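You operate a simulated robot arm through the tools that you are given. There is no shell and no other tool.

You are at the controls of a simulated robot arm. One attempt, no reset.

JOB
Pack the short and the long roll into their sleeves and cap them.
Fine: short roll in the short sleeve; each cap matches the band on its sleeve.

Only the result counts: the job must be done as asked and must still hold three seconds after the hand-in. Knocking over, shifting, dropping, spilling or breaking anything else fails it. Lids that push on must go on centred and level and be pressed home; caps that screw on are set level and turned clockwise until they are tight.

ROBOT AND FRAMES
A 7-joint arm with a three-finger gripper, fixed in place. Base frame: the origin is at the foot of the arm, x ahead of it, y to its left, z up; the work surface is at about z = 808. Readings come in mm, degrees, newtons and seconds.
With the tool pointing down near the work surface it reaches from about 100 to 860 mm from the base axis. Its first joint turns from -166.0 to 166.0 degrees. Payload 2.94 kg.
The tool frame sits at the grasp point between the pads (the TCP): z along the fingers, y along the line on which they close. The tips reach 30 mm beyond it. Largest opening 132 mm; the body of the gripper starts 107 mm behind the TCP.
Orientation is that of the tool frame in the base frame, as a unit quaternion [w, x, y, z]. With the fingers straight down and closing along the base's y, the tool's x points along the base's -x, its y along +y and its z along -z.

CONTROLS
- The arm moves only by the tool jog_arm. Its argument "motion" is a list of rows, each an object of numbers (a shift or turn left out is 0, a gripper value left out holds the last): "x", "y", "z": the shift along the tool's x, y, z in m; "ax", "ay", "az": the turn, a rotation vector about the tool's x, y, z in degrees; "claw": the finger opening in m, from 0 to 0.132. In form: [{"x": .., "y": .., "z": .., "ax": .., "ay": .., "az": .., "claw": ..}, ...]. A call has 1 to 20 rows; each row shifts and turns the commanded pose from where the row before left it, along the tool's axes as they then stand. Rows are played at 5 a second. More than 50 mm and 8.6 degrees between two rows, or a gripper value outside its range, and nothing of the call is played. A pose out of reach is approached as far as the arm can. The call stops where the force on the tool passes 90 N (or 10 N more than at its start, if that is more) or the arm is blocked; 0.2 s more then pass. Each finger halts on what it meets, pressing with about 29 N; the grip force reading is that of the motor and also rises with nothing between the fingers. The clock runs only during rows and for 0.2 s after the last one: add rows that do not move to give the fingers time. It gives the time, the measured TCP pose, the force on the tool (base axes), the opening and the grip force at its end, in the units of the frame above (readings bear some noise), with the torque about the TCP (base axes, N m) and any sound that the robot's microphone picked up.
- Cameras (640 x 400 px; columns grow to the right, rows downward): "scene" is fixed at [400.9, -500.4, 1389.1]; the picture's right is [0.82, -0.58, 0.00], its down [-0.34, -0.49, -0.80] and it looks along [0.46, 0.66, -0.60] (base axes); focal length 271 px, centre (320, 200). "wrist" rides on the gripper at [72, 3, -144] in the tool frame; the picture's right is [-0.04, 1.00, 0.00], its down [-0.88, -0.04, -0.48] and it looks along [-0.47, -0.02, 0.88] (tool axes); focal length 256 px, centre (320, 200). There is no depth. A picture from a camera that has moved, and an enlarged one, comes with that camera's place and axes in the base frame and with its lens.
- grab_frame(camera): a new picture of that camera. No time passes.
- move_column(by): slides the trunk up (or, below 0, down) by that many mm; the arm rides with it, the base frame stays. It gives what a move gives, with no picture.
- close_up(camera, box): a new picture of the part [left, top, right, bottom] of that camera's present view, enlarged. No time passes.
- hand_in(): hands the job in; it is judged then, once.

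Places have to be worked out from the pictures, the camera data and where the tool is seen. Open the gripper and draw the arm clear of the work before you hand the job in, unless the task says otherwise.

The tools are called after "Call:" as a command line: name --argument value ..., lists and objects as JSON in quotes. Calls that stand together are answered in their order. jog_arm: Moves the arm, as the interface text tells. Its arguments: {"type":"object","properties":{"motion":{"type":"array","items":{"type":"object","properties":{"x":{"type":"number"},"y":{"type":"number"},"z":{"type":"number"},"ax":{"type":"number"},"ay":{"type":"number"},"az":{"type":"number"},"claw":{"type":"number"}}}}},"required":["motion"]} The other tools are called the same way: move_column (by) slides the trunk up or down; grab_frame (camera) takes a picture; close_up (camera, box) takes an enlarged picture of a part of a camera's view; hand_in () hands the job in.

At the start:

```text
time_s: 0.0
tool_pos: [613.7, -220.8, 1226.2]
tcp_rot: [0.0, 0.001, 1.0, 0.0]
wrist_force: [0.3, 0.6, 0.3]
wrist_torque: [-0.03, -0.04, 0.02]
gripper_width: 132.0
finger_force: 0.0
trunk travel left (down, up): [-400.0, 140.0]
```

scene: 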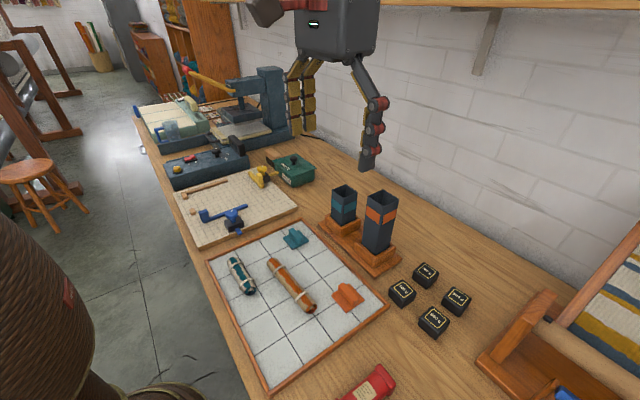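
wrist: 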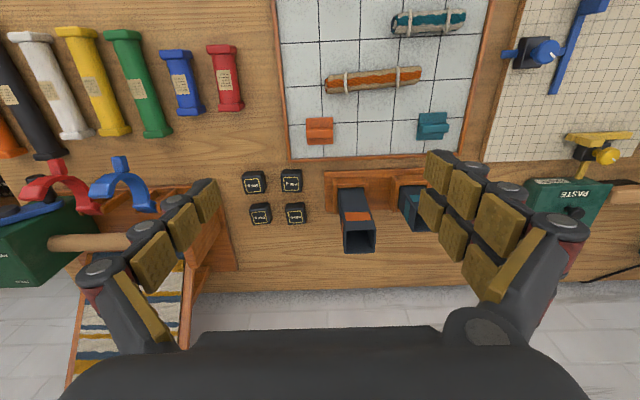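

I start by looking closely at the caps, sleeves and rolls to identify them.

Call:
close_up --camera "scene" --box '[370, 240, 490, 350]'

Call:
close_up --camera "scene" --box '[310, 170, 420, 280]'

Call:
close_up --camera "scene" --box '[200, 220, 390, 340]'

Call:
close_up --camera "wrist" --box '[230, 150, 330, 240]'

Call:
close_up --camera "wrist" --box '[280, 0, 500, 160]'

Call:
close_up --camera "wrist" --box '[310, 150, 460, 260]'

```text
3.64 times, centred on (430, 295) of scene
camera zoom: at [400.9, -500.4, 1389.1], right [0.82, -0.58, 0.0], down [-0.34, -0.49, -0.8], along [0.46, 0.66, -0.6], focal length 985 px, centre (-80, -146)
```

zoom: 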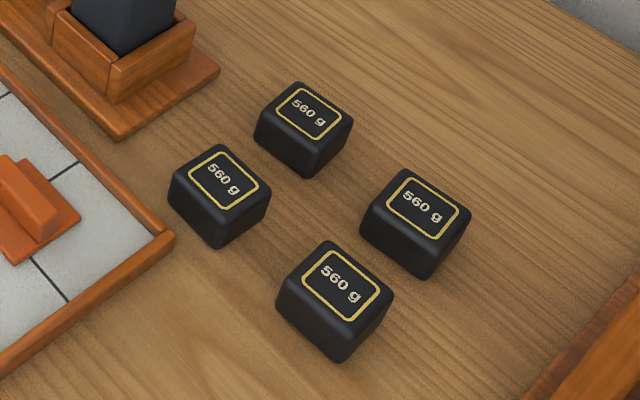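

```text
3.64 times, centred on (365, 225) of scene
camera zoom: at [400.9, -500.4, 1389.1], right [0.82, -0.58, 0.0], down [-0.34, -0.49, -0.8], along [0.46, 0.66, -0.6], focal length 985 px, centre (156, 109)
```

zoom: 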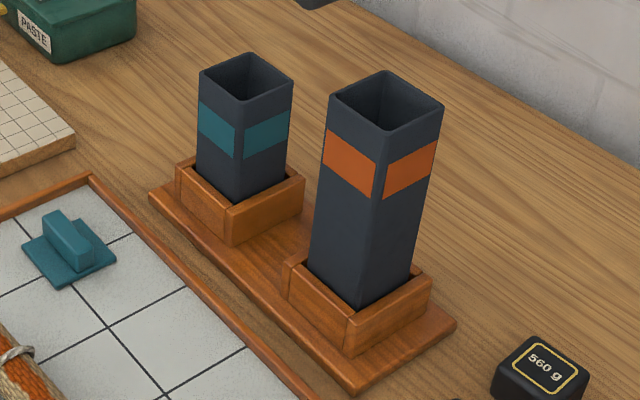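

```text
3.33 times, centred on (295, 280) of scene
camera zoom: at [400.9, -500.4, 1389.1], right [0.82, -0.58, 0.0], down [-0.34, -0.49, -0.8], along [0.46, 0.66, -0.6], focal length 903 px, centre (403, -67)
```

zoom: 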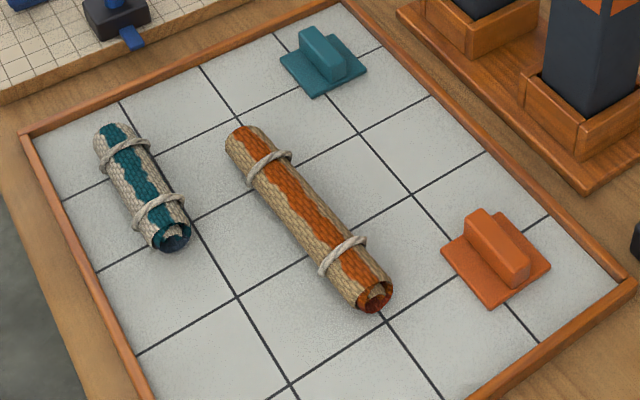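

```text
4.44 times, centred on (280, 195) of wrist
camera zoom: at [543.5, -218.2, 1370.8], right [0.04, 1.0, 0.0], down [0.88, -0.04, 0.48], along [0.47, -0.02, -0.88], focal length 1138 px, centre (498, 222)
```

zoom: 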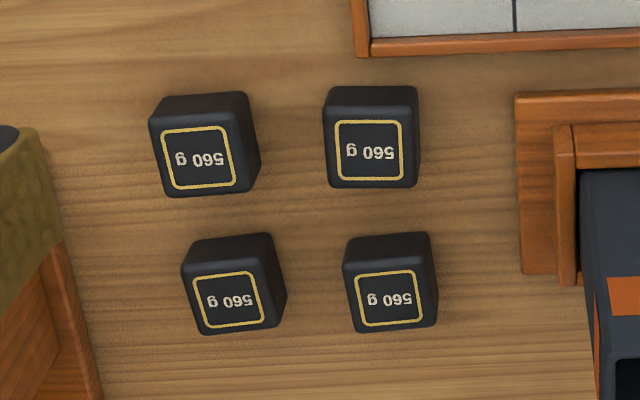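

```text
2.50 times, centred on (390, 80) of wrist
camera zoom: at [543.5, -218.2, 1370.8], right [0.04, 1.0, 0.0], down [0.88, -0.04, 0.48], along [0.47, -0.02, -0.88], focal length 640 px, centre (145, 500)
```

zoom: 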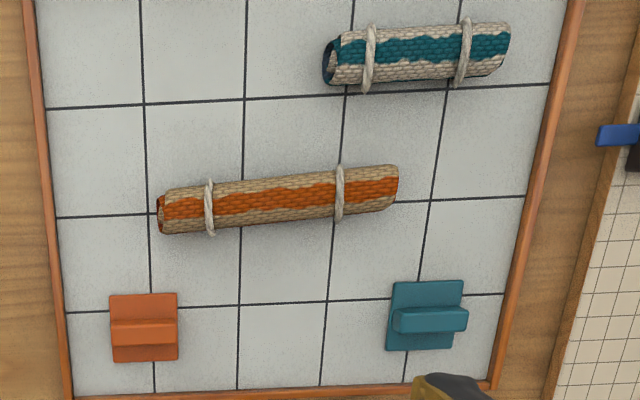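

```text
3.64 times, centred on (385, 205) of wrist
camera zoom: at [543.5, -218.2, 1370.8], right [0.04, 1.0, 0.0], down [0.88, -0.04, 0.48], along [0.47, -0.02, -0.88], focal length 931 px, centre (84, 182)
```

zoom: 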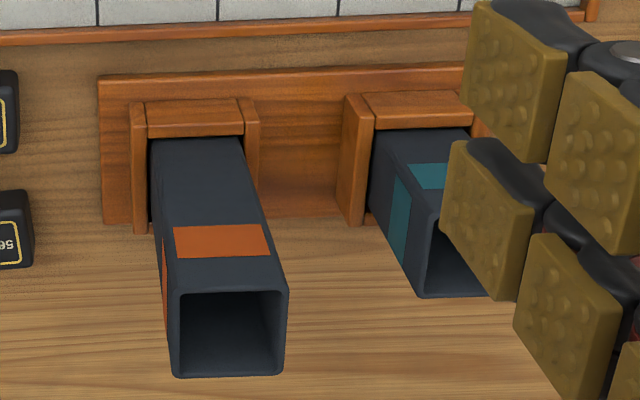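

The layout matches what I expected: two sleeves at about x=830 (long at y≈-158, top z≈1004; short at y≈-17, top z≈943), with the rolls lying roughly along base y. I'll test the wrist yaw range up here, where nothing is in the way, turning +90° about the tool z.

Call:
jog_arm --motion '[{"az": 8.2}, {"az": 8.2}, {"az": 8.2}, {"az": 8.2}, {"az": 8.2}, {"az": 8.2}, {"az": 8.2}, {"az": 8.2}, {"az": 8.2}, {"az": 8.2}, {"az": 8}, {}]'

```text
time_s: 2.6
tool_pos: [614.8, -221.7, 1225.6]
tcp_rot: [0.001, 0.708, 0.706, 0.0]
wrist_force: [0.1, -0.8, -0.5]
wrist_torque: [0.01, 0.0, 0.01]
gripper_width: 131.7
finger_force: 0.1
trunk travel left (down, up): [-400.0, 140.0]
```

The +90° yaw was tracked exactly, so tool x is now +y. I'll keep going towards +180° to see if a camera-up orientation is possible.

Call:
jog_arm --motion '[{"az": 8.2}, {"az": 8.2}, {"az": 8.2}, {"az": 8.2}, {"az": 8.2}, {"az": 8.2}, {"az": 8.2}, {"az": 8.2}, {"az": 8.2}, {"az": 8.2}, {"az": 8}, {}]'

```text
time_s: 5.2
tool_pos: [613.9, -221.7, 1226.5]
tcp_rot: [0.0, 1.0, -0.001, 0.001]
wrist_force: [0.8, -0.3, 1.2]
wrist_torque: [-0.01, -0.01, 0.0]
gripper_width: 132.0
finger_force: 0.1
trunk travel left (down, up): [-400.0, 140.0]
```

+180° works too. Next I'll test pitching the tool to horizontal, pointing +x with the camera up, still up high.

Call:
jog_arm --motion '[{"ay": 8.2, "claw": 0.1}, {"ay": 8.2}, {"ay": 8.2}, {"ay": 8.2}, {"ay": 8.2}, {"ay": 8.2}, {"ay": 8.2}, {"ay": 8.2}, {"ay": 8.2}, {"ay": 8.2}, {"ay": 8}, {}]'

Call:
grab_frame --camera "scene"

Call:
grab_frame --camera "wrist"

```text
time_s: 7.8
tool_pos: [613.9, -222.6, 1225.4]
tcp_rot: [0.001, 0.706, 0.0, 0.708]
wrist_force: [-1.0, -0.2, -0.3]
wrist_torque: [-0.02, 0.01, 0.02]
gripper_width: 99.8
finger_force: 0.1
trunk travel left (down, up): [-400.0, 140.0]
```

```text
taken
```

scene: 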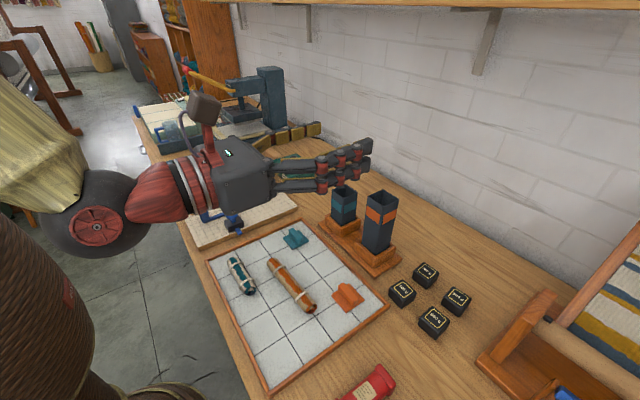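

```text
taken
camera wrist: at [471.4, -223.9, 1299.2], right [0.0, -1.0, -0.04], down [-0.47, 0.04, -0.88], along [0.88, 0.02, -0.47], focal length 256 px, centre (320, 200)
```

wrist: 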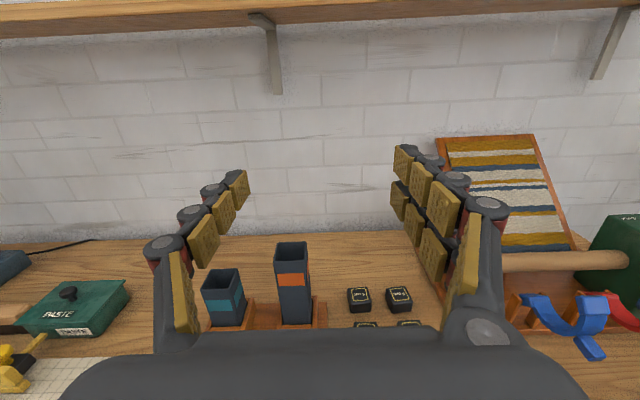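

The horizontal pose was reached cleanly. I'll zoom in on the hand, since the finger width sets how much clearance I need above the sleeve.

Call:
close_up --camera "scene" --box '[180, 90, 400, 230]'

Call:
close_up --camera "wrist" --box '[180, 220, 440, 350]'

```text
2.86 times, centred on (290, 160) of scene
camera zoom: at [400.9, -500.4, 1389.1], right [0.82, -0.58, 0.0], down [-0.34, -0.49, -0.8], along [0.46, 0.66, -0.6], focal length 774 px, centre (406, 314)
```

zoom: 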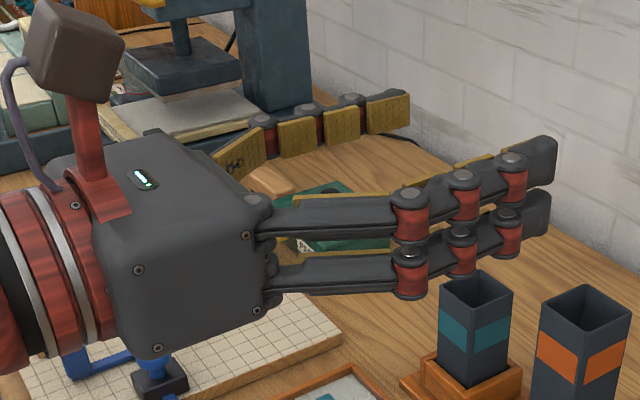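

```text
2.46 times, centred on (310, 285) of wrist
camera zoom: at [471.4, -223.9, 1299.2], right [0.0, -1.0, -0.04], down [-0.47, 0.04, -0.88], along [0.88, 0.02, -0.47], focal length 630 px, centre (345, -9)
```

zoom: 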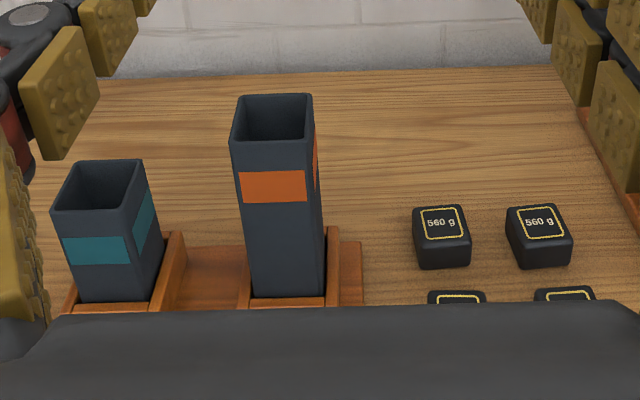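

Combining the views puts the short sleeve opening near (829, -18, 943) and the long one near (829, -158, 1004), both aligned with the base axes. I'll return to tool-down with tool x along +y and go above the +y end of the short roll for a closer look.

Call:
jog_arm --motion '[{"ay": -8.2}, {"ay": -8.2}, {"ay": -8.2}, {"ay": -8.2}, {"ay": -8.2}, {"ay": -8.2}, {"ay": -8.2}, {"ay": -8.2}, {"ay": -8.2}, {"ay": -8.2}, {"ay": -8}, {}]'

Call:
jog_arm --motion '[{"az": -8.2}, {"az": -8.2}, {"az": -8.2}, {"az": -8.2}, {"az": -8.2}, {"az": -8.2}, {"az": -8.2}, {"az": -8.2}, {"az": -8.2}, {"az": -8.2}, {"az": -8}, {}]'

Call:
jog_arm --motion '[{"x": 0.027, "y": -0.014, "z": 0.025}, {"x": 0.027, "y": -0.014, "z": 0.025}, {"x": 0.027, "y": -0.014, "z": 0.025}, {"x": 0.027, "y": -0.014, "z": 0.025}, {"x": 0.027, "y": -0.014, "z": 0.025}, {"x": 0.027, "y": -0.014, "z": 0.025}, {"x": 0.027, "y": -0.014, "z": 0.025}, {"x": 0.027, "y": -0.014, "z": 0.025}, {"x": 0.023, "y": -0.012, "z": 0.025}, {}]'

Call:
grab_frame --camera "wrist"

Call:
grab_frame --camera "scene"

```text
time_s: 10.4
tool_pos: [613.0, -221.2, 1226.2]
tcp_rot: [0.0, 1.0, 0.0, -0.001]
wrist_force: [-0.3, 0.3, 0.1]
wrist_torque: [0.03, -0.03, 0.02]
gripper_width: 100.0
finger_force: 0.2
trunk travel left (down, up): [-400.0, 140.0]
```

```text
time_s: 13.0
tool_pos: [614.5, -222.1, 1225.6]
tcp_rot: [0.0, 0.706, 0.708, 0.0]
wrist_force: [-0.3, -0.1, -0.2]
wrist_torque: [0.0, 0.02, 0.03]
gripper_width: 100.2
finger_force: 0.0
trunk travel left (down, up): [-400.0, 140.0]
```

```text
time_s: 15.2
tool_pos: [488.7, 18.4, 1001.1]
tcp_rot: [0.0, 0.707, 0.707, 0.0]
wrist_force: [-0.6, 0.2, -0.1]
wrist_torque: [0.02, 0.03, -0.02]
gripper_width: 100.4
finger_force: 0.1
trunk travel left (down, up): [-400.0, 140.0]
```

```text
taken
camera wrist: at [493.3, 90.1, 1146.5], right [1.0, -0.04, 0.0], down [-0.04, -0.88, 0.48], along [-0.02, -0.48, -0.88], focal length 256 px, centre (320, 200)
```

wrist: 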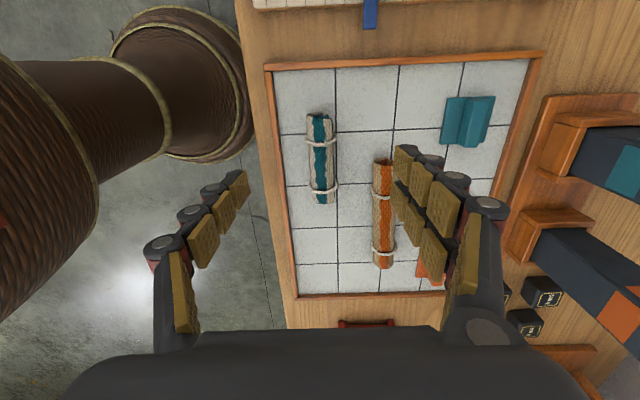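

```text
taken
```

scene: 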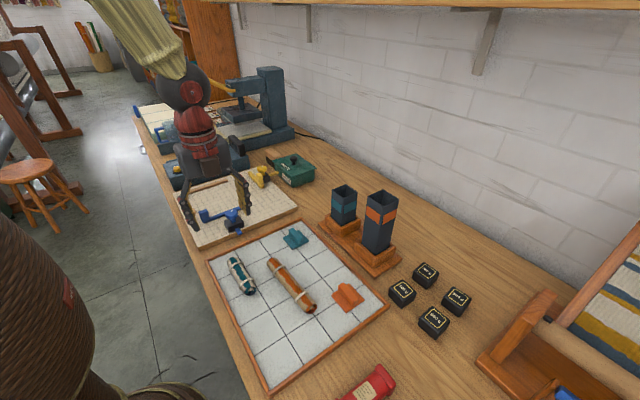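

The short roll lies right below the gripper. I'll zoom the wrist view on both rolls and the caps to get their poses.

Call:
close_up --camera "wrist" --box '[260, 90, 420, 190]'

Call:
close_up --camera "wrist" --box '[280, 170, 420, 290]'

Call:
close_up --camera "wrist" --box '[420, 70, 520, 170]'

Call:
close_up --camera "scene" --box '[220, 245, 280, 305]'

Call:
close_up --camera "scene" --box '[275, 215, 325, 260]'

Call:
close_up --camera "scene" --box '[320, 270, 380, 320]'

```text
4.00 times, centred on (340, 140) of wrist
camera zoom: at [493.3, 90.1, 1146.5], right [1.0, -0.04, 0.0], down [-0.04, -0.88, 0.48], along [-0.02, -0.48, -0.88], focal length 1024 px, centre (240, 440)
```

zoom: 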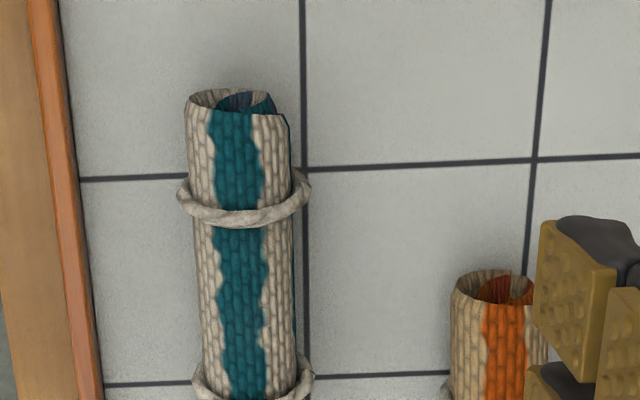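

```text
3.33 times, centred on (350, 230) of wrist
camera zoom: at [493.3, 90.1, 1146.5], right [1.0, -0.04, 0.0], down [-0.04, -0.88, 0.48], along [-0.02, -0.48, -0.88], focal length 853 px, centre (220, 100)
```

zoom: 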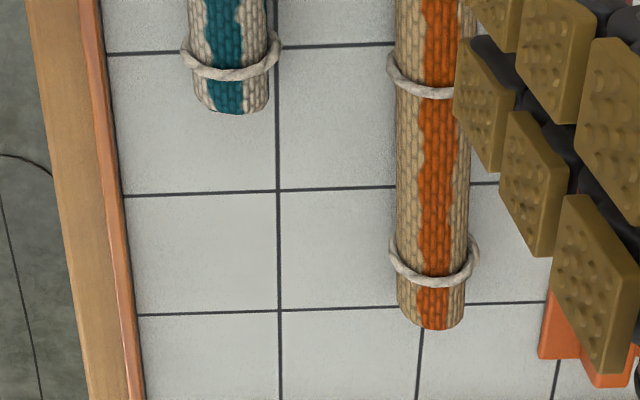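

```text
4.00 times, centred on (470, 120) of wrist
camera zoom: at [493.3, 90.1, 1146.5], right [1.0, -0.04, 0.0], down [-0.04, -0.88, 0.48], along [-0.02, -0.48, -0.88], focal length 1024 px, centre (-280, 520)
```

zoom: 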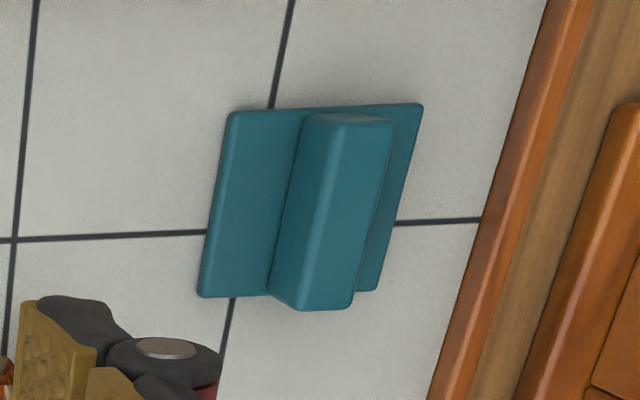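

```text
6.67 times, centred on (250, 275) of scene
camera zoom: at [400.9, -500.4, 1389.1], right [0.82, -0.58, 0.0], down [-0.34, -0.49, -0.8], along [0.46, 0.66, -0.6], focal length 1806 px, centre (787, -300)
```

zoom: 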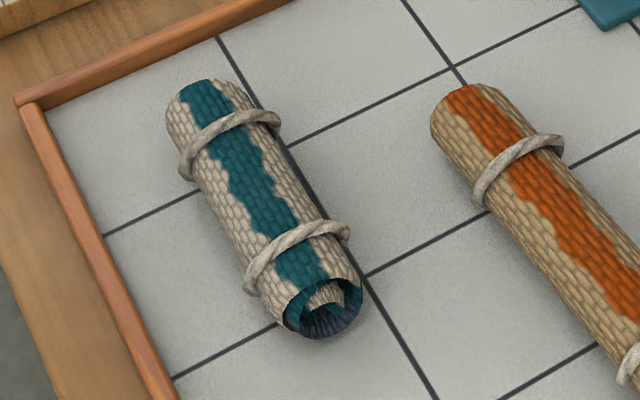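

```text
8.89 times, centred on (300, 238) of scene
camera zoom: at [400.9, -500.4, 1389.1], right [0.82, -0.58, 0.0], down [-0.34, -0.49, -0.8], along [0.46, 0.66, -0.6], focal length 2408 px, centre (498, -133)
```

zoom: 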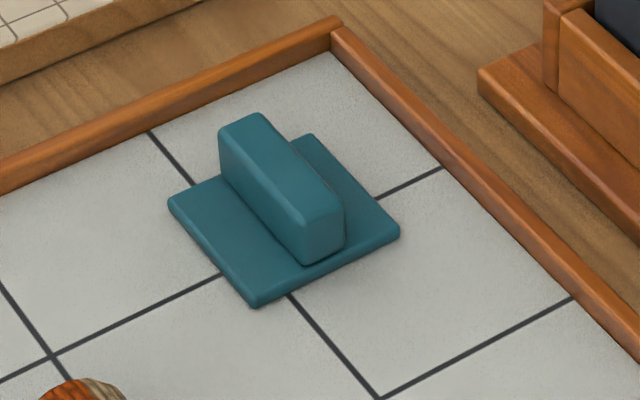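

```text
8.00 times, centred on (350, 295) of scene
camera zoom: at [400.9, -500.4, 1389.1], right [0.82, -0.58, 0.0], down [-0.34, -0.49, -0.8], along [0.46, 0.66, -0.6], focal length 2168 px, centre (80, -560)
```

zoom: 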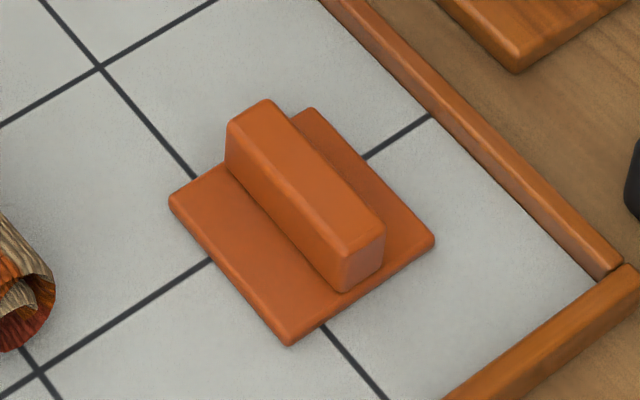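

Key estimates: tile surface ≈ z 808, short roll axis at x≈489 with its +y end at y≈32, and a slight yaw of about −1.25°. I'll narrow the fingers to 60 mm to miss the tray rim, then go down to just above the roll and check.

Call:
jog_arm --motion '[{"az": -1.25, "x": -0.0023, "y": -0.0011, "claw": 0.06}, {"z": 0.03}, {"z": 0.03}, {"z": 0.03}, {"z": 0.02}, {}]'

Call:
grab_frame --camera "wrist"

Call:
close_up --camera "scene" --box '[180, 190, 300, 300]'

```text
time_s: 16.6
tool_pos: [489.5, 13.3, 891.1]
tcp_rot: [0.0, 0.7, 0.714, 0.0]
wrist_force: [-0.2, -0.9, 0.0]
wrist_torque: [0.03, -0.01, -0.01]
gripper_width: 60.1
finger_force: 0.1
trunk travel left (down, up): [-400.0, 140.0]
```

```text
taken
camera wrist: at [492.2, 85.2, 1036.9], right [1.0, -0.02, 0.0], down [-0.02, -0.88, 0.48], along [-0.01, -0.48, -0.88], focal length 256 px, centre (320, 200)
```

wrist: 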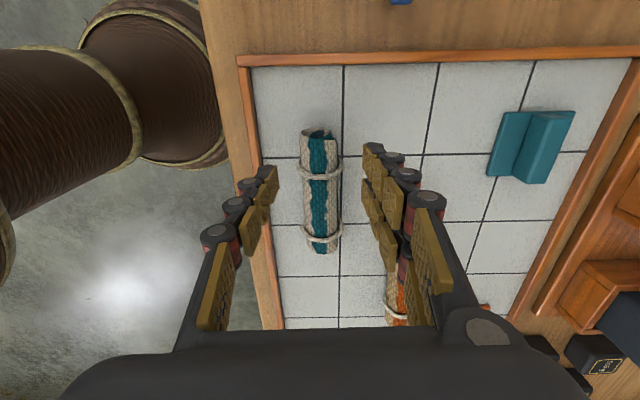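

```text
3.64 times, centred on (240, 245) of scene
camera zoom: at [400.9, -500.4, 1389.1], right [0.82, -0.58, 0.0], down [-0.34, -0.49, -0.8], along [0.46, 0.66, -0.6], focal length 985 px, centre (611, 36)
```

zoom: 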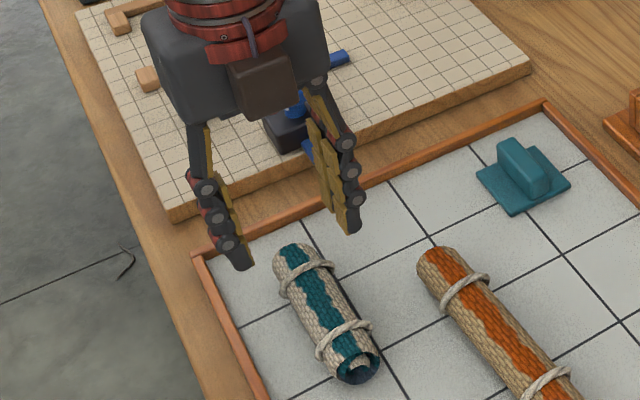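

The roll sits centred between the fingers. I'll go down the last 50 mm to about z=841, so the tips stop about 3 mm above the tiles.

Call:
jog_arm --motion '[{"z": 0.02}, {"z": 0.015}, {"z": 0.01}, {"z": 0.005}, {}]'

Call:
grab_frame --camera "wrist"

Call:
close_up --camera "scene" --box '[190, 210, 290, 300]'

```text
time_s: 17.8
tool_pos: [489.4, 15.7, 841.9]
tcp_rot: [0.0, 0.699, 0.715, 0.0]
wrist_force: [-0.9, 0.4, 0.0]
wrist_torque: [0.0, -0.02, -0.01]
gripper_width: 59.9
finger_force: 0.0
trunk travel left (down, up): [-400.0, 140.0]
```

```text
taken
camera wrist: at [492.6, 87.5, 986.4], right [1.0, -0.02, 0.0], down [-0.02, -0.88, 0.48], along [-0.01, -0.48, -0.88], focal length 256 px, centre (320, 200)
```

wrist: 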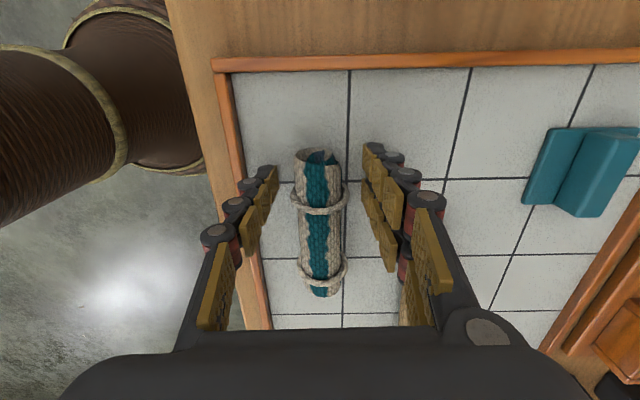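

```text
4.44 times, centred on (240, 255) of scene
camera zoom: at [400.9, -500.4, 1389.1], right [0.82, -0.58, 0.0], down [-0.34, -0.49, -0.8], along [0.46, 0.66, -0.6], focal length 1204 px, centre (676, -44)
```

zoom: 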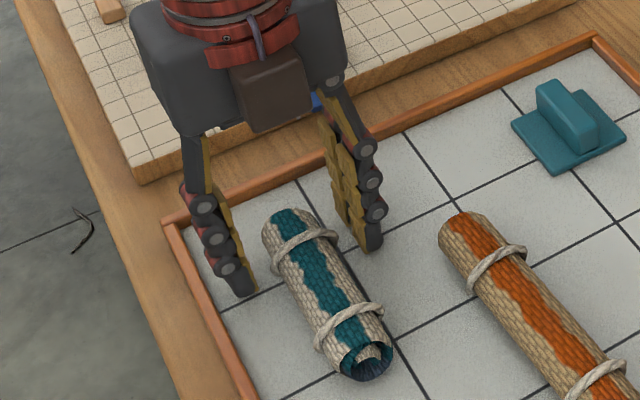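

The fingers straddle the roll's end, so I close the gripper.

Call:
jog_arm --motion '[{"claw": 0.015}, {}, {}, {}, {}, {}]'

Call:
grab_frame --camera "wrist"

Call:
close_up --camera "scene" --box '[190, 210, 290, 300]'

```text
time_s: 19.2
tool_pos: [488.5, 15.8, 842.2]
tcp_rot: [0.001, 0.699, 0.715, 0.0]
wrist_force: [0.5, 0.2, 0.6]
wrist_torque: [0.03, 0.02, 0.0]
gripper_width: 32.2
finger_force: 28.5
trunk travel left (down, up): [-400.0, 140.0]
```

```text
taken
camera wrist: at [492.6, 87.5, 986.4], right [1.0, -0.02, 0.0], down [-0.02, -0.88, 0.48], along [-0.01, -0.48, -0.88], focal length 256 px, centre (320, 200)
```

wrist: 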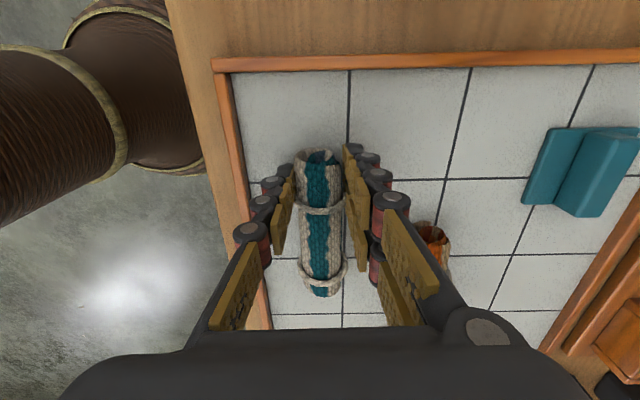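

```text
4.44 times, centred on (240, 255) of scene
camera zoom: at [400.9, -500.4, 1389.1], right [0.82, -0.58, 0.0], down [-0.34, -0.49, -0.8], along [0.46, 0.66, -0.6], focal length 1204 px, centre (676, -44)
```

zoom: 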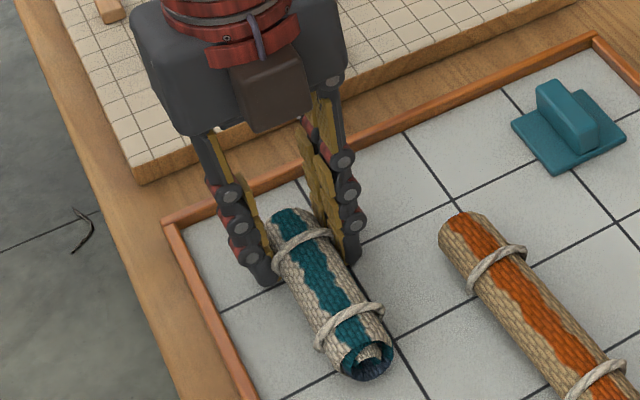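

It gripped at 32.2 mm with 28.5 N. I'll lift 60 mm gently and check for droop.

Call:
jog_arm --motion '[{"z": -0.01}, {"z": -0.02}, {"z": -0.03}, {}]'

Call:
grab_frame --camera "wrist"

Call:
close_up --camera "scene" --box '[190, 200, 290, 300]'

```text
time_s: 20.2
tool_pos: [489.5, 13.7, 902.1]
tcp_rot: [-0.001, 0.7, 0.714, -0.001]
wrist_force: [-0.9, 0.2, -0.4]
wrist_torque: [0.04, -0.03, -0.05]
gripper_width: 32.4
finger_force: 28.8
trunk travel left (down, up): [-400.0, 140.0]
```

```text
taken
camera wrist: at [492.4, 87.3, 1046.7], right [1.0, -0.02, 0.0], down [-0.02, -0.88, 0.48], along [-0.01, -0.48, -0.88], focal length 256 px, centre (320, 200)
```

wrist: 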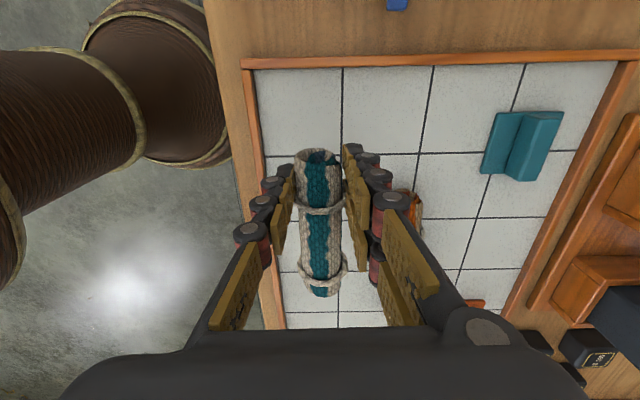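

```text
4.00 times, centred on (240, 250) of scene
camera zoom: at [400.9, -500.4, 1389.1], right [0.82, -0.58, 0.0], down [-0.34, -0.49, -0.8], along [0.46, 0.66, -0.6], focal length 1084 px, centre (640, 0)
```

zoom: 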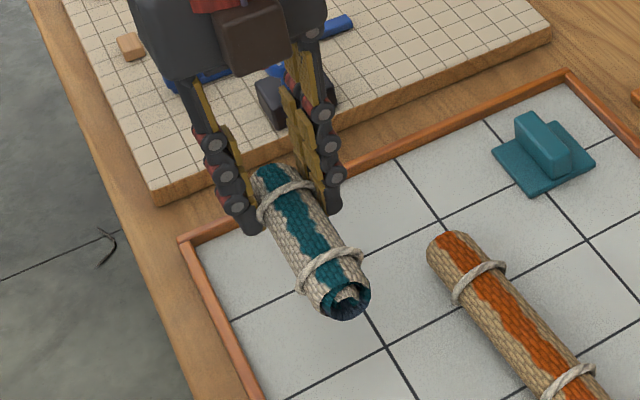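

There's no droop: the roll sits exactly as before in the wrist view. I'll lift to about z=1180, yaw to tool x=+x and move to (614, -18).

Call:
jog_arm --motion '[{"z": -0.04}, {"z": -0.04}, {"z": -0.04}, {"z": -0.04}, {"z": -0.04}, {"z": -0.04}, {"z": -0.04}, {}]'

Call:
jog_arm --motion '[{"az": 7.02}, {"az": 7.02}, {"az": 7.02}, {"az": 7.02}, {"az": 7.02}, {"az": 7.02}, {"az": 7.02}, {"az": 7.02}, {"az": 7.02}, {"az": 7.02}, {"az": 7.02}, {"az": 7.02}, {"az": 7.01}, {}, {"x": 0.025, "y": 0.0066}, {"x": 0.025, "y": 0.0066}, {"x": 0.025, "y": 0.0066}, {"x": 0.025, "y": 0.0066}, {"x": 0.025, "y": 0.0066}, {}]'

Call:
grab_frame --camera "wrist"

```text
time_s: 22.0
tool_pos: [491.1, 14.3, 1181.3]
tcp_rot: [0.0, 0.7, 0.714, -0.001]
wrist_force: [0.0, -0.3, -0.4]
wrist_torque: [0.02, 0.01, 0.01]
gripper_width: 32.6
finger_force: 28.7
trunk travel left (down, up): [-400.0, 140.0]
```

```text
time_s: 26.2
tool_pos: [615.7, -12.3, 1178.2]
tcp_rot: [-0.008, 0.998, 0.061, 0.001]
wrist_force: [-0.8, 0.4, -0.5]
wrist_torque: [-0.01, -0.03, -0.01]
gripper_width: 32.4
finger_force: 29.2
out of reach, approached as far as the arm can: row 12, 13
trunk travel left (down, up): [-400.0, 140.0]
```

```text
taken
camera wrist: at [688.8, -7.8, 1322.8], right [0.08, -1.0, -0.02], down [-0.88, -0.08, 0.47], along [-0.47, -0.02, -0.88], focal length 256 px, centre (320, 200)
```

wrist: 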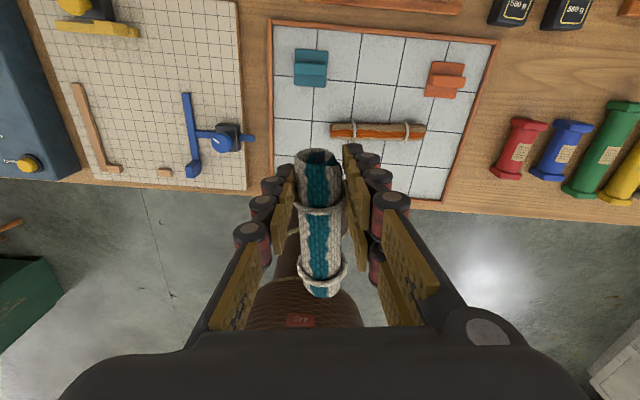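

The last few degrees of yaw hit a joint limit. A round roll doesn't care about yaw, so I'll back off about 18° and use a tool direction pointing slightly towards +y.

Call:
jog_arm --motion '[{"az": -6}, {"az": -6}, {"az": -6}, {}, {}]'

```text
time_s: 27.4
tool_pos: [617.5, -11.2, 1177.4]
tcp_rot: [-0.007, 0.976, 0.217, 0.002]
wrist_force: [0.3, -0.1, -0.1]
wrist_torque: [0.02, -0.02, 0.0]
gripper_width: 32.1
finger_force: 28.5
trunk travel left (down, up): [-400.0, 140.0]
```

The command was clamped to the achieved pose: yaw about 25°, with a tilt of about 0.8°. I'll correct the tilt, set yaw to 20° and pitch up to horizontal.

Call:
jog_arm --motion '[{"ax": -0.75, "ay": -0.35}, {"az": 5}, {}, {"ay": 7.5}, {"ay": 7.5}, {"ay": 7.5}, {"ay": 7.5}, {"ay": 7.5}, {"ay": 7.5}, {"ay": 7.5}, {"ay": 7.5}, {"ay": 7.5}, {"ay": 7.5}, {"ay": 7.5}, {"ay": 7.5}, {}, {}]'

Call:
grab_frame --camera "wrist"

Call:
grab_frame --camera "scene"

```text
time_s: 31.0
tool_pos: [616.5, -11.5, 1177.4]
tcp_rot: [-0.123, 0.696, 0.122, 0.697]
wrist_force: [0.3, 0.2, 0.5]
wrist_torque: [0.01, 0.02, -0.01]
gripper_width: 32.4
finger_force: 28.9
trunk travel left (down, up): [-400.0, 140.0]
```

```text
taken
camera wrist: at [483.9, -63.7, 1250.9], right [0.34, -0.94, -0.04], down [-0.46, -0.13, -0.88], along [0.82, 0.32, -0.47], focal length 256 px, centre (320, 200)
```

wrist: 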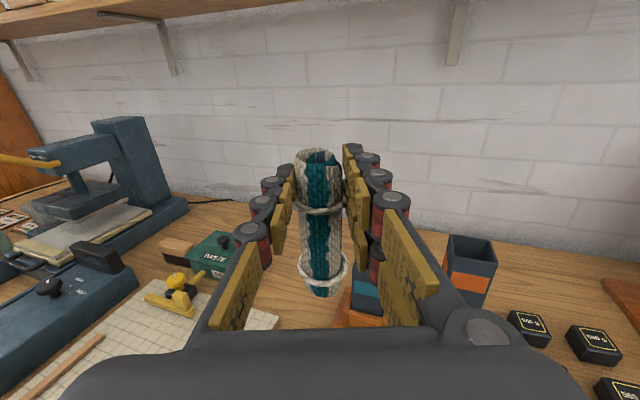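

```text
taken
```

scene: 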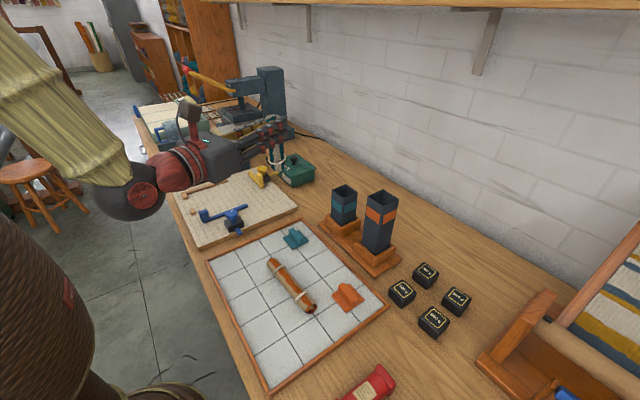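

The roll is vertical (tool x within 0.1° of +z). I'll move it over the short sleeve, aiming its axis at (829, -18) with the bottom about 25 mm above the rim.

Call:
jog_arm --motion '[{"x": -0.0153, "y": 0.0112, "z": 0.0257}, {"x": -0.0153, "y": 0.0112, "z": 0.0257}, {"x": -0.0153, "y": 0.0112, "z": 0.0257}, {"x": -0.0153, "y": 0.0112, "z": 0.0257}, {"x": -0.0153, "y": 0.0112, "z": 0.0257}, {"x": -0.0153, "y": 0.0112, "z": 0.0257}, {"x": -0.0152, "y": 0.0113, "z": 0.0259}, {}, {}]'

Call:
grab_frame --camera "wrist"

Call:
close_up --camera "scene" --box '[300, 110, 420, 230]'

```text
time_s: 33.0
tool_pos: [814.8, -22.4, 1071.1]
tcp_rot: [-0.124, 0.696, 0.122, 0.696]
wrist_force: [0.8, -0.6, 0.0]
wrist_torque: [0.02, 0.04, 0.02]
gripper_width: 32.3
finger_force: 29.0
trunk travel left (down, up): [-400.0, 140.0]
```

```text
taken
camera wrist: at [681.9, -74.6, 1143.7], right [0.34, -0.94, -0.04], down [-0.46, -0.13, -0.88], along [0.82, 0.32, -0.47], focal length 256 px, centre (320, 200)
```

wrist: 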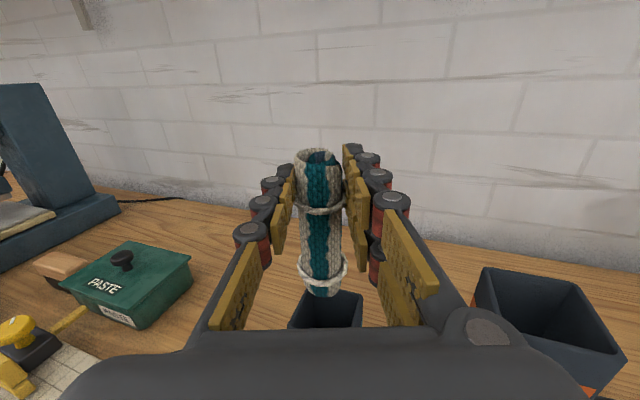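

```text
3.33 times, centred on (360, 170) of scene
camera zoom: at [400.9, -500.4, 1389.1], right [0.82, -0.58, 0.0], down [-0.34, -0.49, -0.8], along [0.46, 0.66, -0.6], focal length 903 px, centre (187, 300)
```

zoom: 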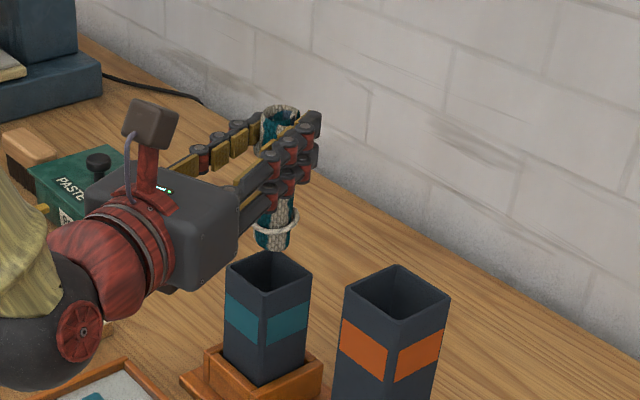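

The roll is above the short sleeve. I'll zoom both cameras on the roll bottom and the opening to check alignment.

Call:
close_up --camera "wrist" --box '[270, 250, 390, 330]'

Call:
close_up --camera "scene" --box '[360, 165, 410, 205]'

Call:
close_up --camera "scene" --box '[360, 135, 410, 175]'

```text
5.00 times, centred on (330, 290) of wrist
camera zoom: at [681.9, -74.6, 1143.7], right [0.34, -0.94, -0.04], down [-0.46, -0.13, -0.88], along [0.82, 0.32, -0.47], focal length 1280 px, centre (270, -250)
```

zoom: 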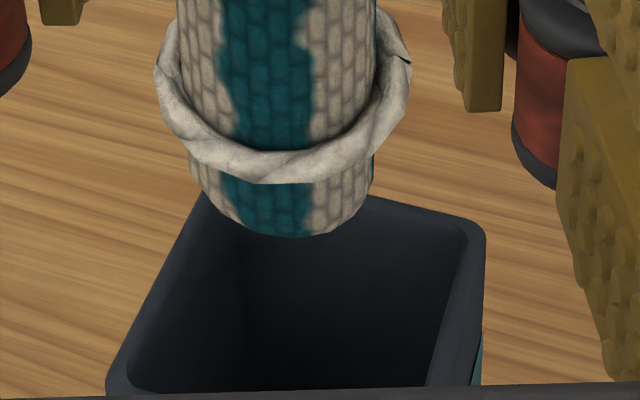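

```text
10.00 times, centred on (385, 185) of scene
camera zoom: at [400.9, -500.4, 1389.1], right [0.82, -0.58, 0.0], down [-0.34, -0.49, -0.8], along [0.46, 0.66, -0.6], focal length 2709 px, centre (-330, 350)
```

zoom: 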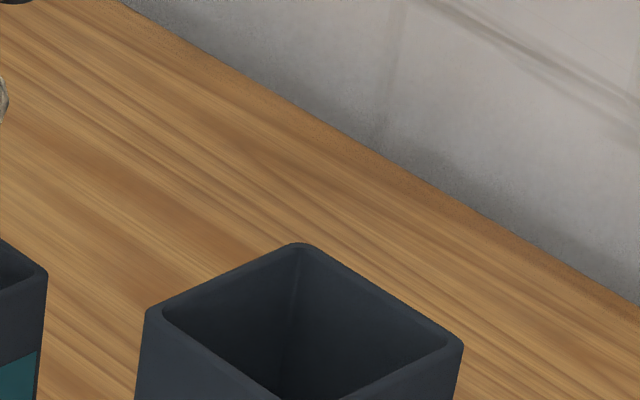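

```text
10.00 times, centred on (385, 155) of scene
camera zoom: at [400.9, -500.4, 1389.1], right [0.82, -0.58, 0.0], down [-0.34, -0.49, -0.8], along [0.46, 0.66, -0.6], focal length 2709 px, centre (-330, 650)
```

zoom: 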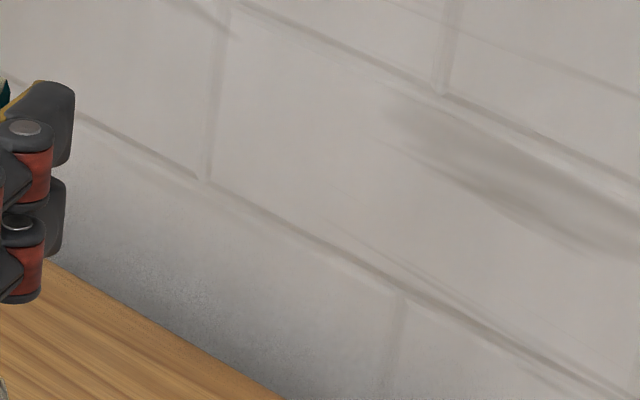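

I'll zoom again with the right crop on the short sleeve.

Call:
close_up --camera "scene" --box '[315, 165, 375, 215]'

```text
8.00 times, centred on (345, 190) of scene
camera zoom: at [400.9, -500.4, 1389.1], right [0.82, -0.58, 0.0], down [-0.34, -0.49, -0.8], along [0.46, 0.66, -0.6], focal length 2168 px, centre (120, 280)
```

zoom: 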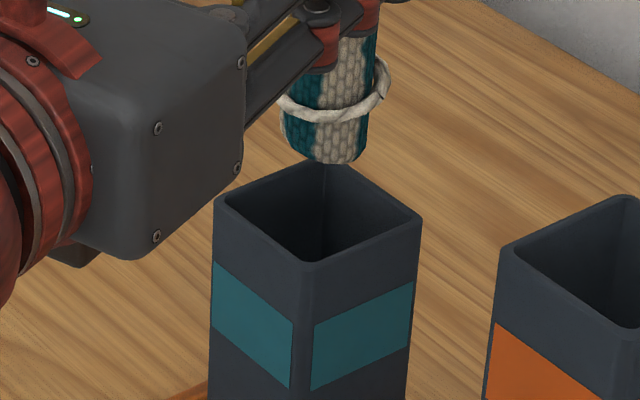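

Alignment looks good: roll bottom centre is about (830, -19, 973) over a 47 mm opening at (829, -18). I'll lower about 60 mm slowly while watching the forces.

Call:
jog_arm --motion '[{"x": -0.006}, {"x": -0.006}, {"x": -0.006}, {"x": -0.006}, {"x": -0.006}, {"x": -0.006}, {"x": -0.006}, {"x": -0.006}, {"x": -0.006}, {"x": -0.006}, {}]'

Call:
close_up --camera "scene" --box '[315, 165, 375, 215]'

```text
time_s: 35.4
tool_pos: [813.5, -23.1, 1010.8]
tcp_rot: [-0.122, 0.696, 0.122, 0.696]
wrist_force: [-0.5, -0.8, 0.3]
wrist_torque: [0.02, -0.01, 0.03]
gripper_width: 32.2
finger_force: 29.3
trunk travel left (down, up): [-400.0, 140.0]
```

```text
8.00 times, centred on (345, 190) of scene
camera zoom: at [400.9, -500.4, 1389.1], right [0.82, -0.58, 0.0], down [-0.34, -0.49, -0.8], along [0.46, 0.66, -0.6], focal length 2168 px, centre (120, 280)
```

zoom: 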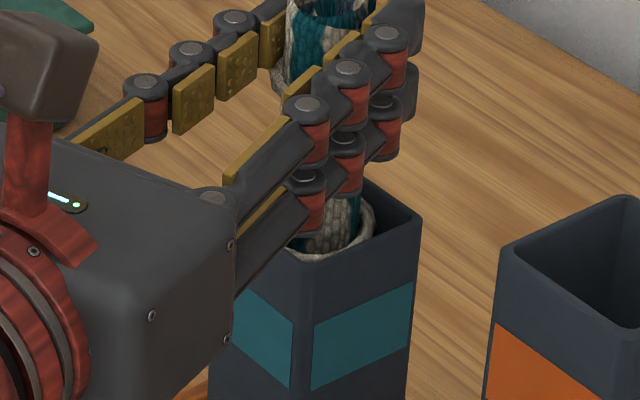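

The roll went into the opening with no contact force. I'll keep lowering to about z=970 in small steps.

Call:
jog_arm --motion '[{"x": -0.005}, {"x": -0.005}, {"x": -0.005}, {"x": -0.005}, {"x": -0.005}, {"x": -0.005}, {"x": -0.005}, {"x": -0.005}, {}]'

Call:
close_up --camera "scene" --box '[315, 165, 375, 215]'

Call:
grab_frame --camera "scene"

```text
time_s: 37.4
tool_pos: [812.9, -23.7, 971.0]
tcp_rot: [-0.124, 0.696, 0.122, 0.697]
wrist_force: [-0.1, -0.4, -0.2]
wrist_torque: [-0.03, -0.01, 0.02]
gripper_width: 32.4
finger_force: 28.8
trunk travel left (down, up): [-400.0, 140.0]
```

```text
8.00 times, centred on (345, 190) of scene
camera zoom: at [400.9, -500.4, 1389.1], right [0.82, -0.58, 0.0], down [-0.34, -0.49, -0.8], along [0.46, 0.66, -0.6], focal length 2168 px, centre (120, 280)
```

zoom: 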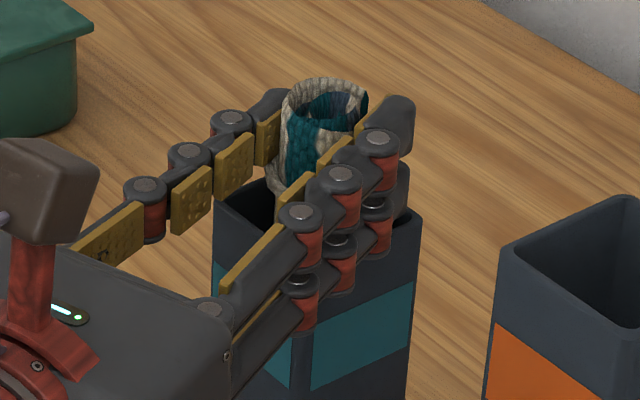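

```text
taken
```

scene: 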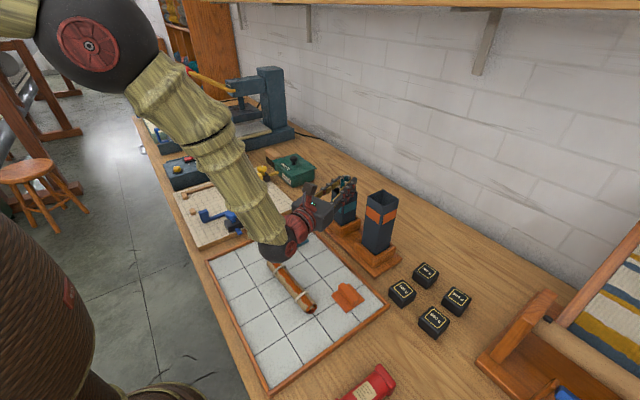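

Still no force, and the fingers are just above the rim with the roll about 75 mm inside. I'll open the gripper so the roll slides down the sleeve.

Call:
jog_arm --motion '[{"claw": 0.06}, {}, {}, {}, {}]'

Call:
close_up --camera "scene" --box '[315, 165, 375, 215]'

Call:
grab_frame --camera "wrist"

```text
time_s: 38.6
tool_pos: [813.0, -22.7, 971.0]
tcp_rot: [-0.124, 0.696, 0.122, 0.697]
wrist_force: [0.2, -0.1, 0.2]
wrist_torque: [0.02, 0.01, 0.01]
gripper_width: 60.0
finger_force: 0.0
trunk travel left (down, up): [-400.0, 140.0]
```

```text
8.00 times, centred on (345, 190) of scene
camera zoom: at [400.9, -500.4, 1389.1], right [0.82, -0.58, 0.0], down [-0.34, -0.49, -0.8], along [0.46, 0.66, -0.6], focal length 2168 px, centre (120, 280)
```

zoom: 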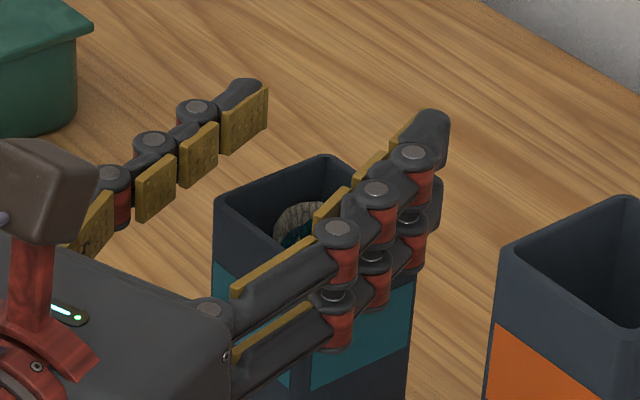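

```text
taken
camera wrist: at [680.1, -75.2, 1043.8], right [0.34, -0.94, -0.04], down [-0.46, -0.13, -0.88], along [0.82, 0.32, -0.47], focal length 256 px, centre (320, 200)
```

wrist: 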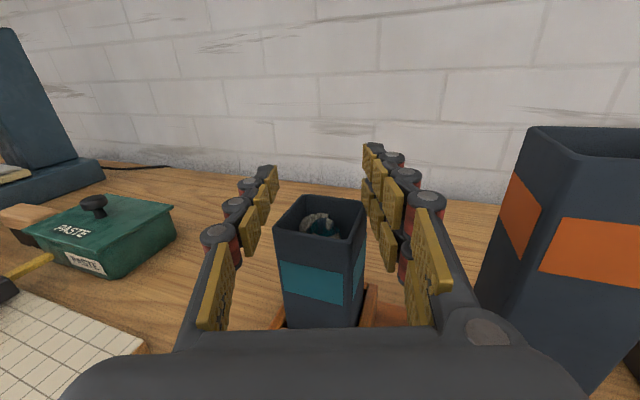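

The short roll sits below the rim of its sleeve. I'll raise clear, back off, and turn the tool down towards the long roll.

Call:
jog_arm --motion '[{"x": 0.015}, {"x": 0.025}, {"x": 0.03}, {"x": 0.03}, {"x": 0.02}, {"z": -0.04}, {"z": -0.04}, {"z": -0.04}, {"z": -0.04}, {"z": -0.04}, {}]'

Call:
jog_arm --motion '[{"ay": -7.5}, {"ay": -7.5}, {"ay": -7.5}, {"ay": -7.5}, {"ay": -7.5}, {"ay": -7.5}, {"ay": -7.5}, {"ay": -7.5}, {"ay": -7.5}, {"ay": -7.5}, {"ay": -7.5}, {"ay": -7.5}, {}]'

Call:
jog_arm --motion '[{"az": -7.29}, {"az": -7.29}, {"az": -7.29}, {"az": -7.29}, {"az": -7.29}, {"az": -7.29}, {"az": -7.29}, {"az": -7.29}, {"az": -7.29}, {"az": -7.29}, {}]'

Call:
close_up --camera "scene" --box '[315, 165, 375, 215]'

Call:
grab_frame --camera "wrist"

```text
time_s: 41.0
tool_pos: [622.9, -91.8, 1090.6]
tcp_rot: [-0.123, 0.696, 0.122, 0.697]
wrist_force: [0.1, 0.2, 0.9]
wrist_torque: [-0.02, 0.02, 0.02]
gripper_width: 59.8
finger_force: 0.1
trunk travel left (down, up): [-400.0, 140.0]
```

```text
time_s: 43.8
tool_pos: [626.1, -92.7, 1090.2]
tcp_rot: [-0.001, 0.985, 0.174, 0.001]
wrist_force: [0.1, 0.2, 0.7]
wrist_torque: [0.01, 0.01, 0.02]
gripper_width: 59.9
finger_force: 0.0
trunk travel left (down, up): [-400.0, 140.0]
```

```text
time_s: 46.2
tool_pos: [624.9, -91.6, 1091.2]
tcp_rot: [0.0, 0.689, 0.724, 0.0]
wrist_force: [-0.1, 0.0, 0.0]
wrist_torque: [-0.02, -0.01, 0.01]
gripper_width: 60.2
finger_force: 0.1
trunk travel left (down, up): [-400.0, 140.0]
```

```text
8.00 times, centred on (345, 190) of scene
camera zoom: at [400.9, -500.4, 1389.1], right [0.82, -0.58, 0.0], down [-0.34, -0.49, -0.8], along [0.46, 0.66, -0.6], focal length 2168 px, centre (120, 280)
```

zoom: 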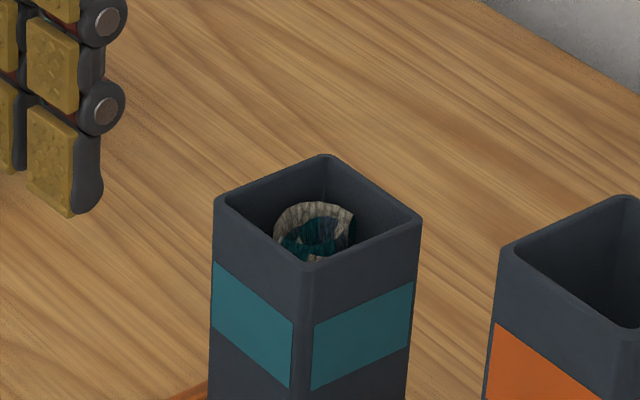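

```text
taken
camera wrist: at [625.3, -19.6, 1236.0], right [1.0, 0.01, 0.0], down [0.01, -0.88, 0.47], along [0.0, -0.47, -0.88], focal length 256 px, centre (320, 200)
```

wrist: 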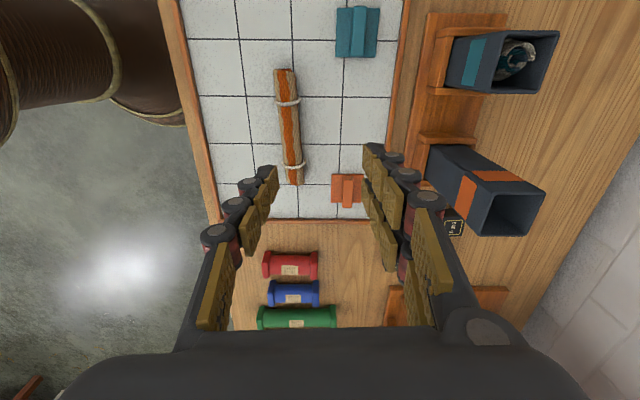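

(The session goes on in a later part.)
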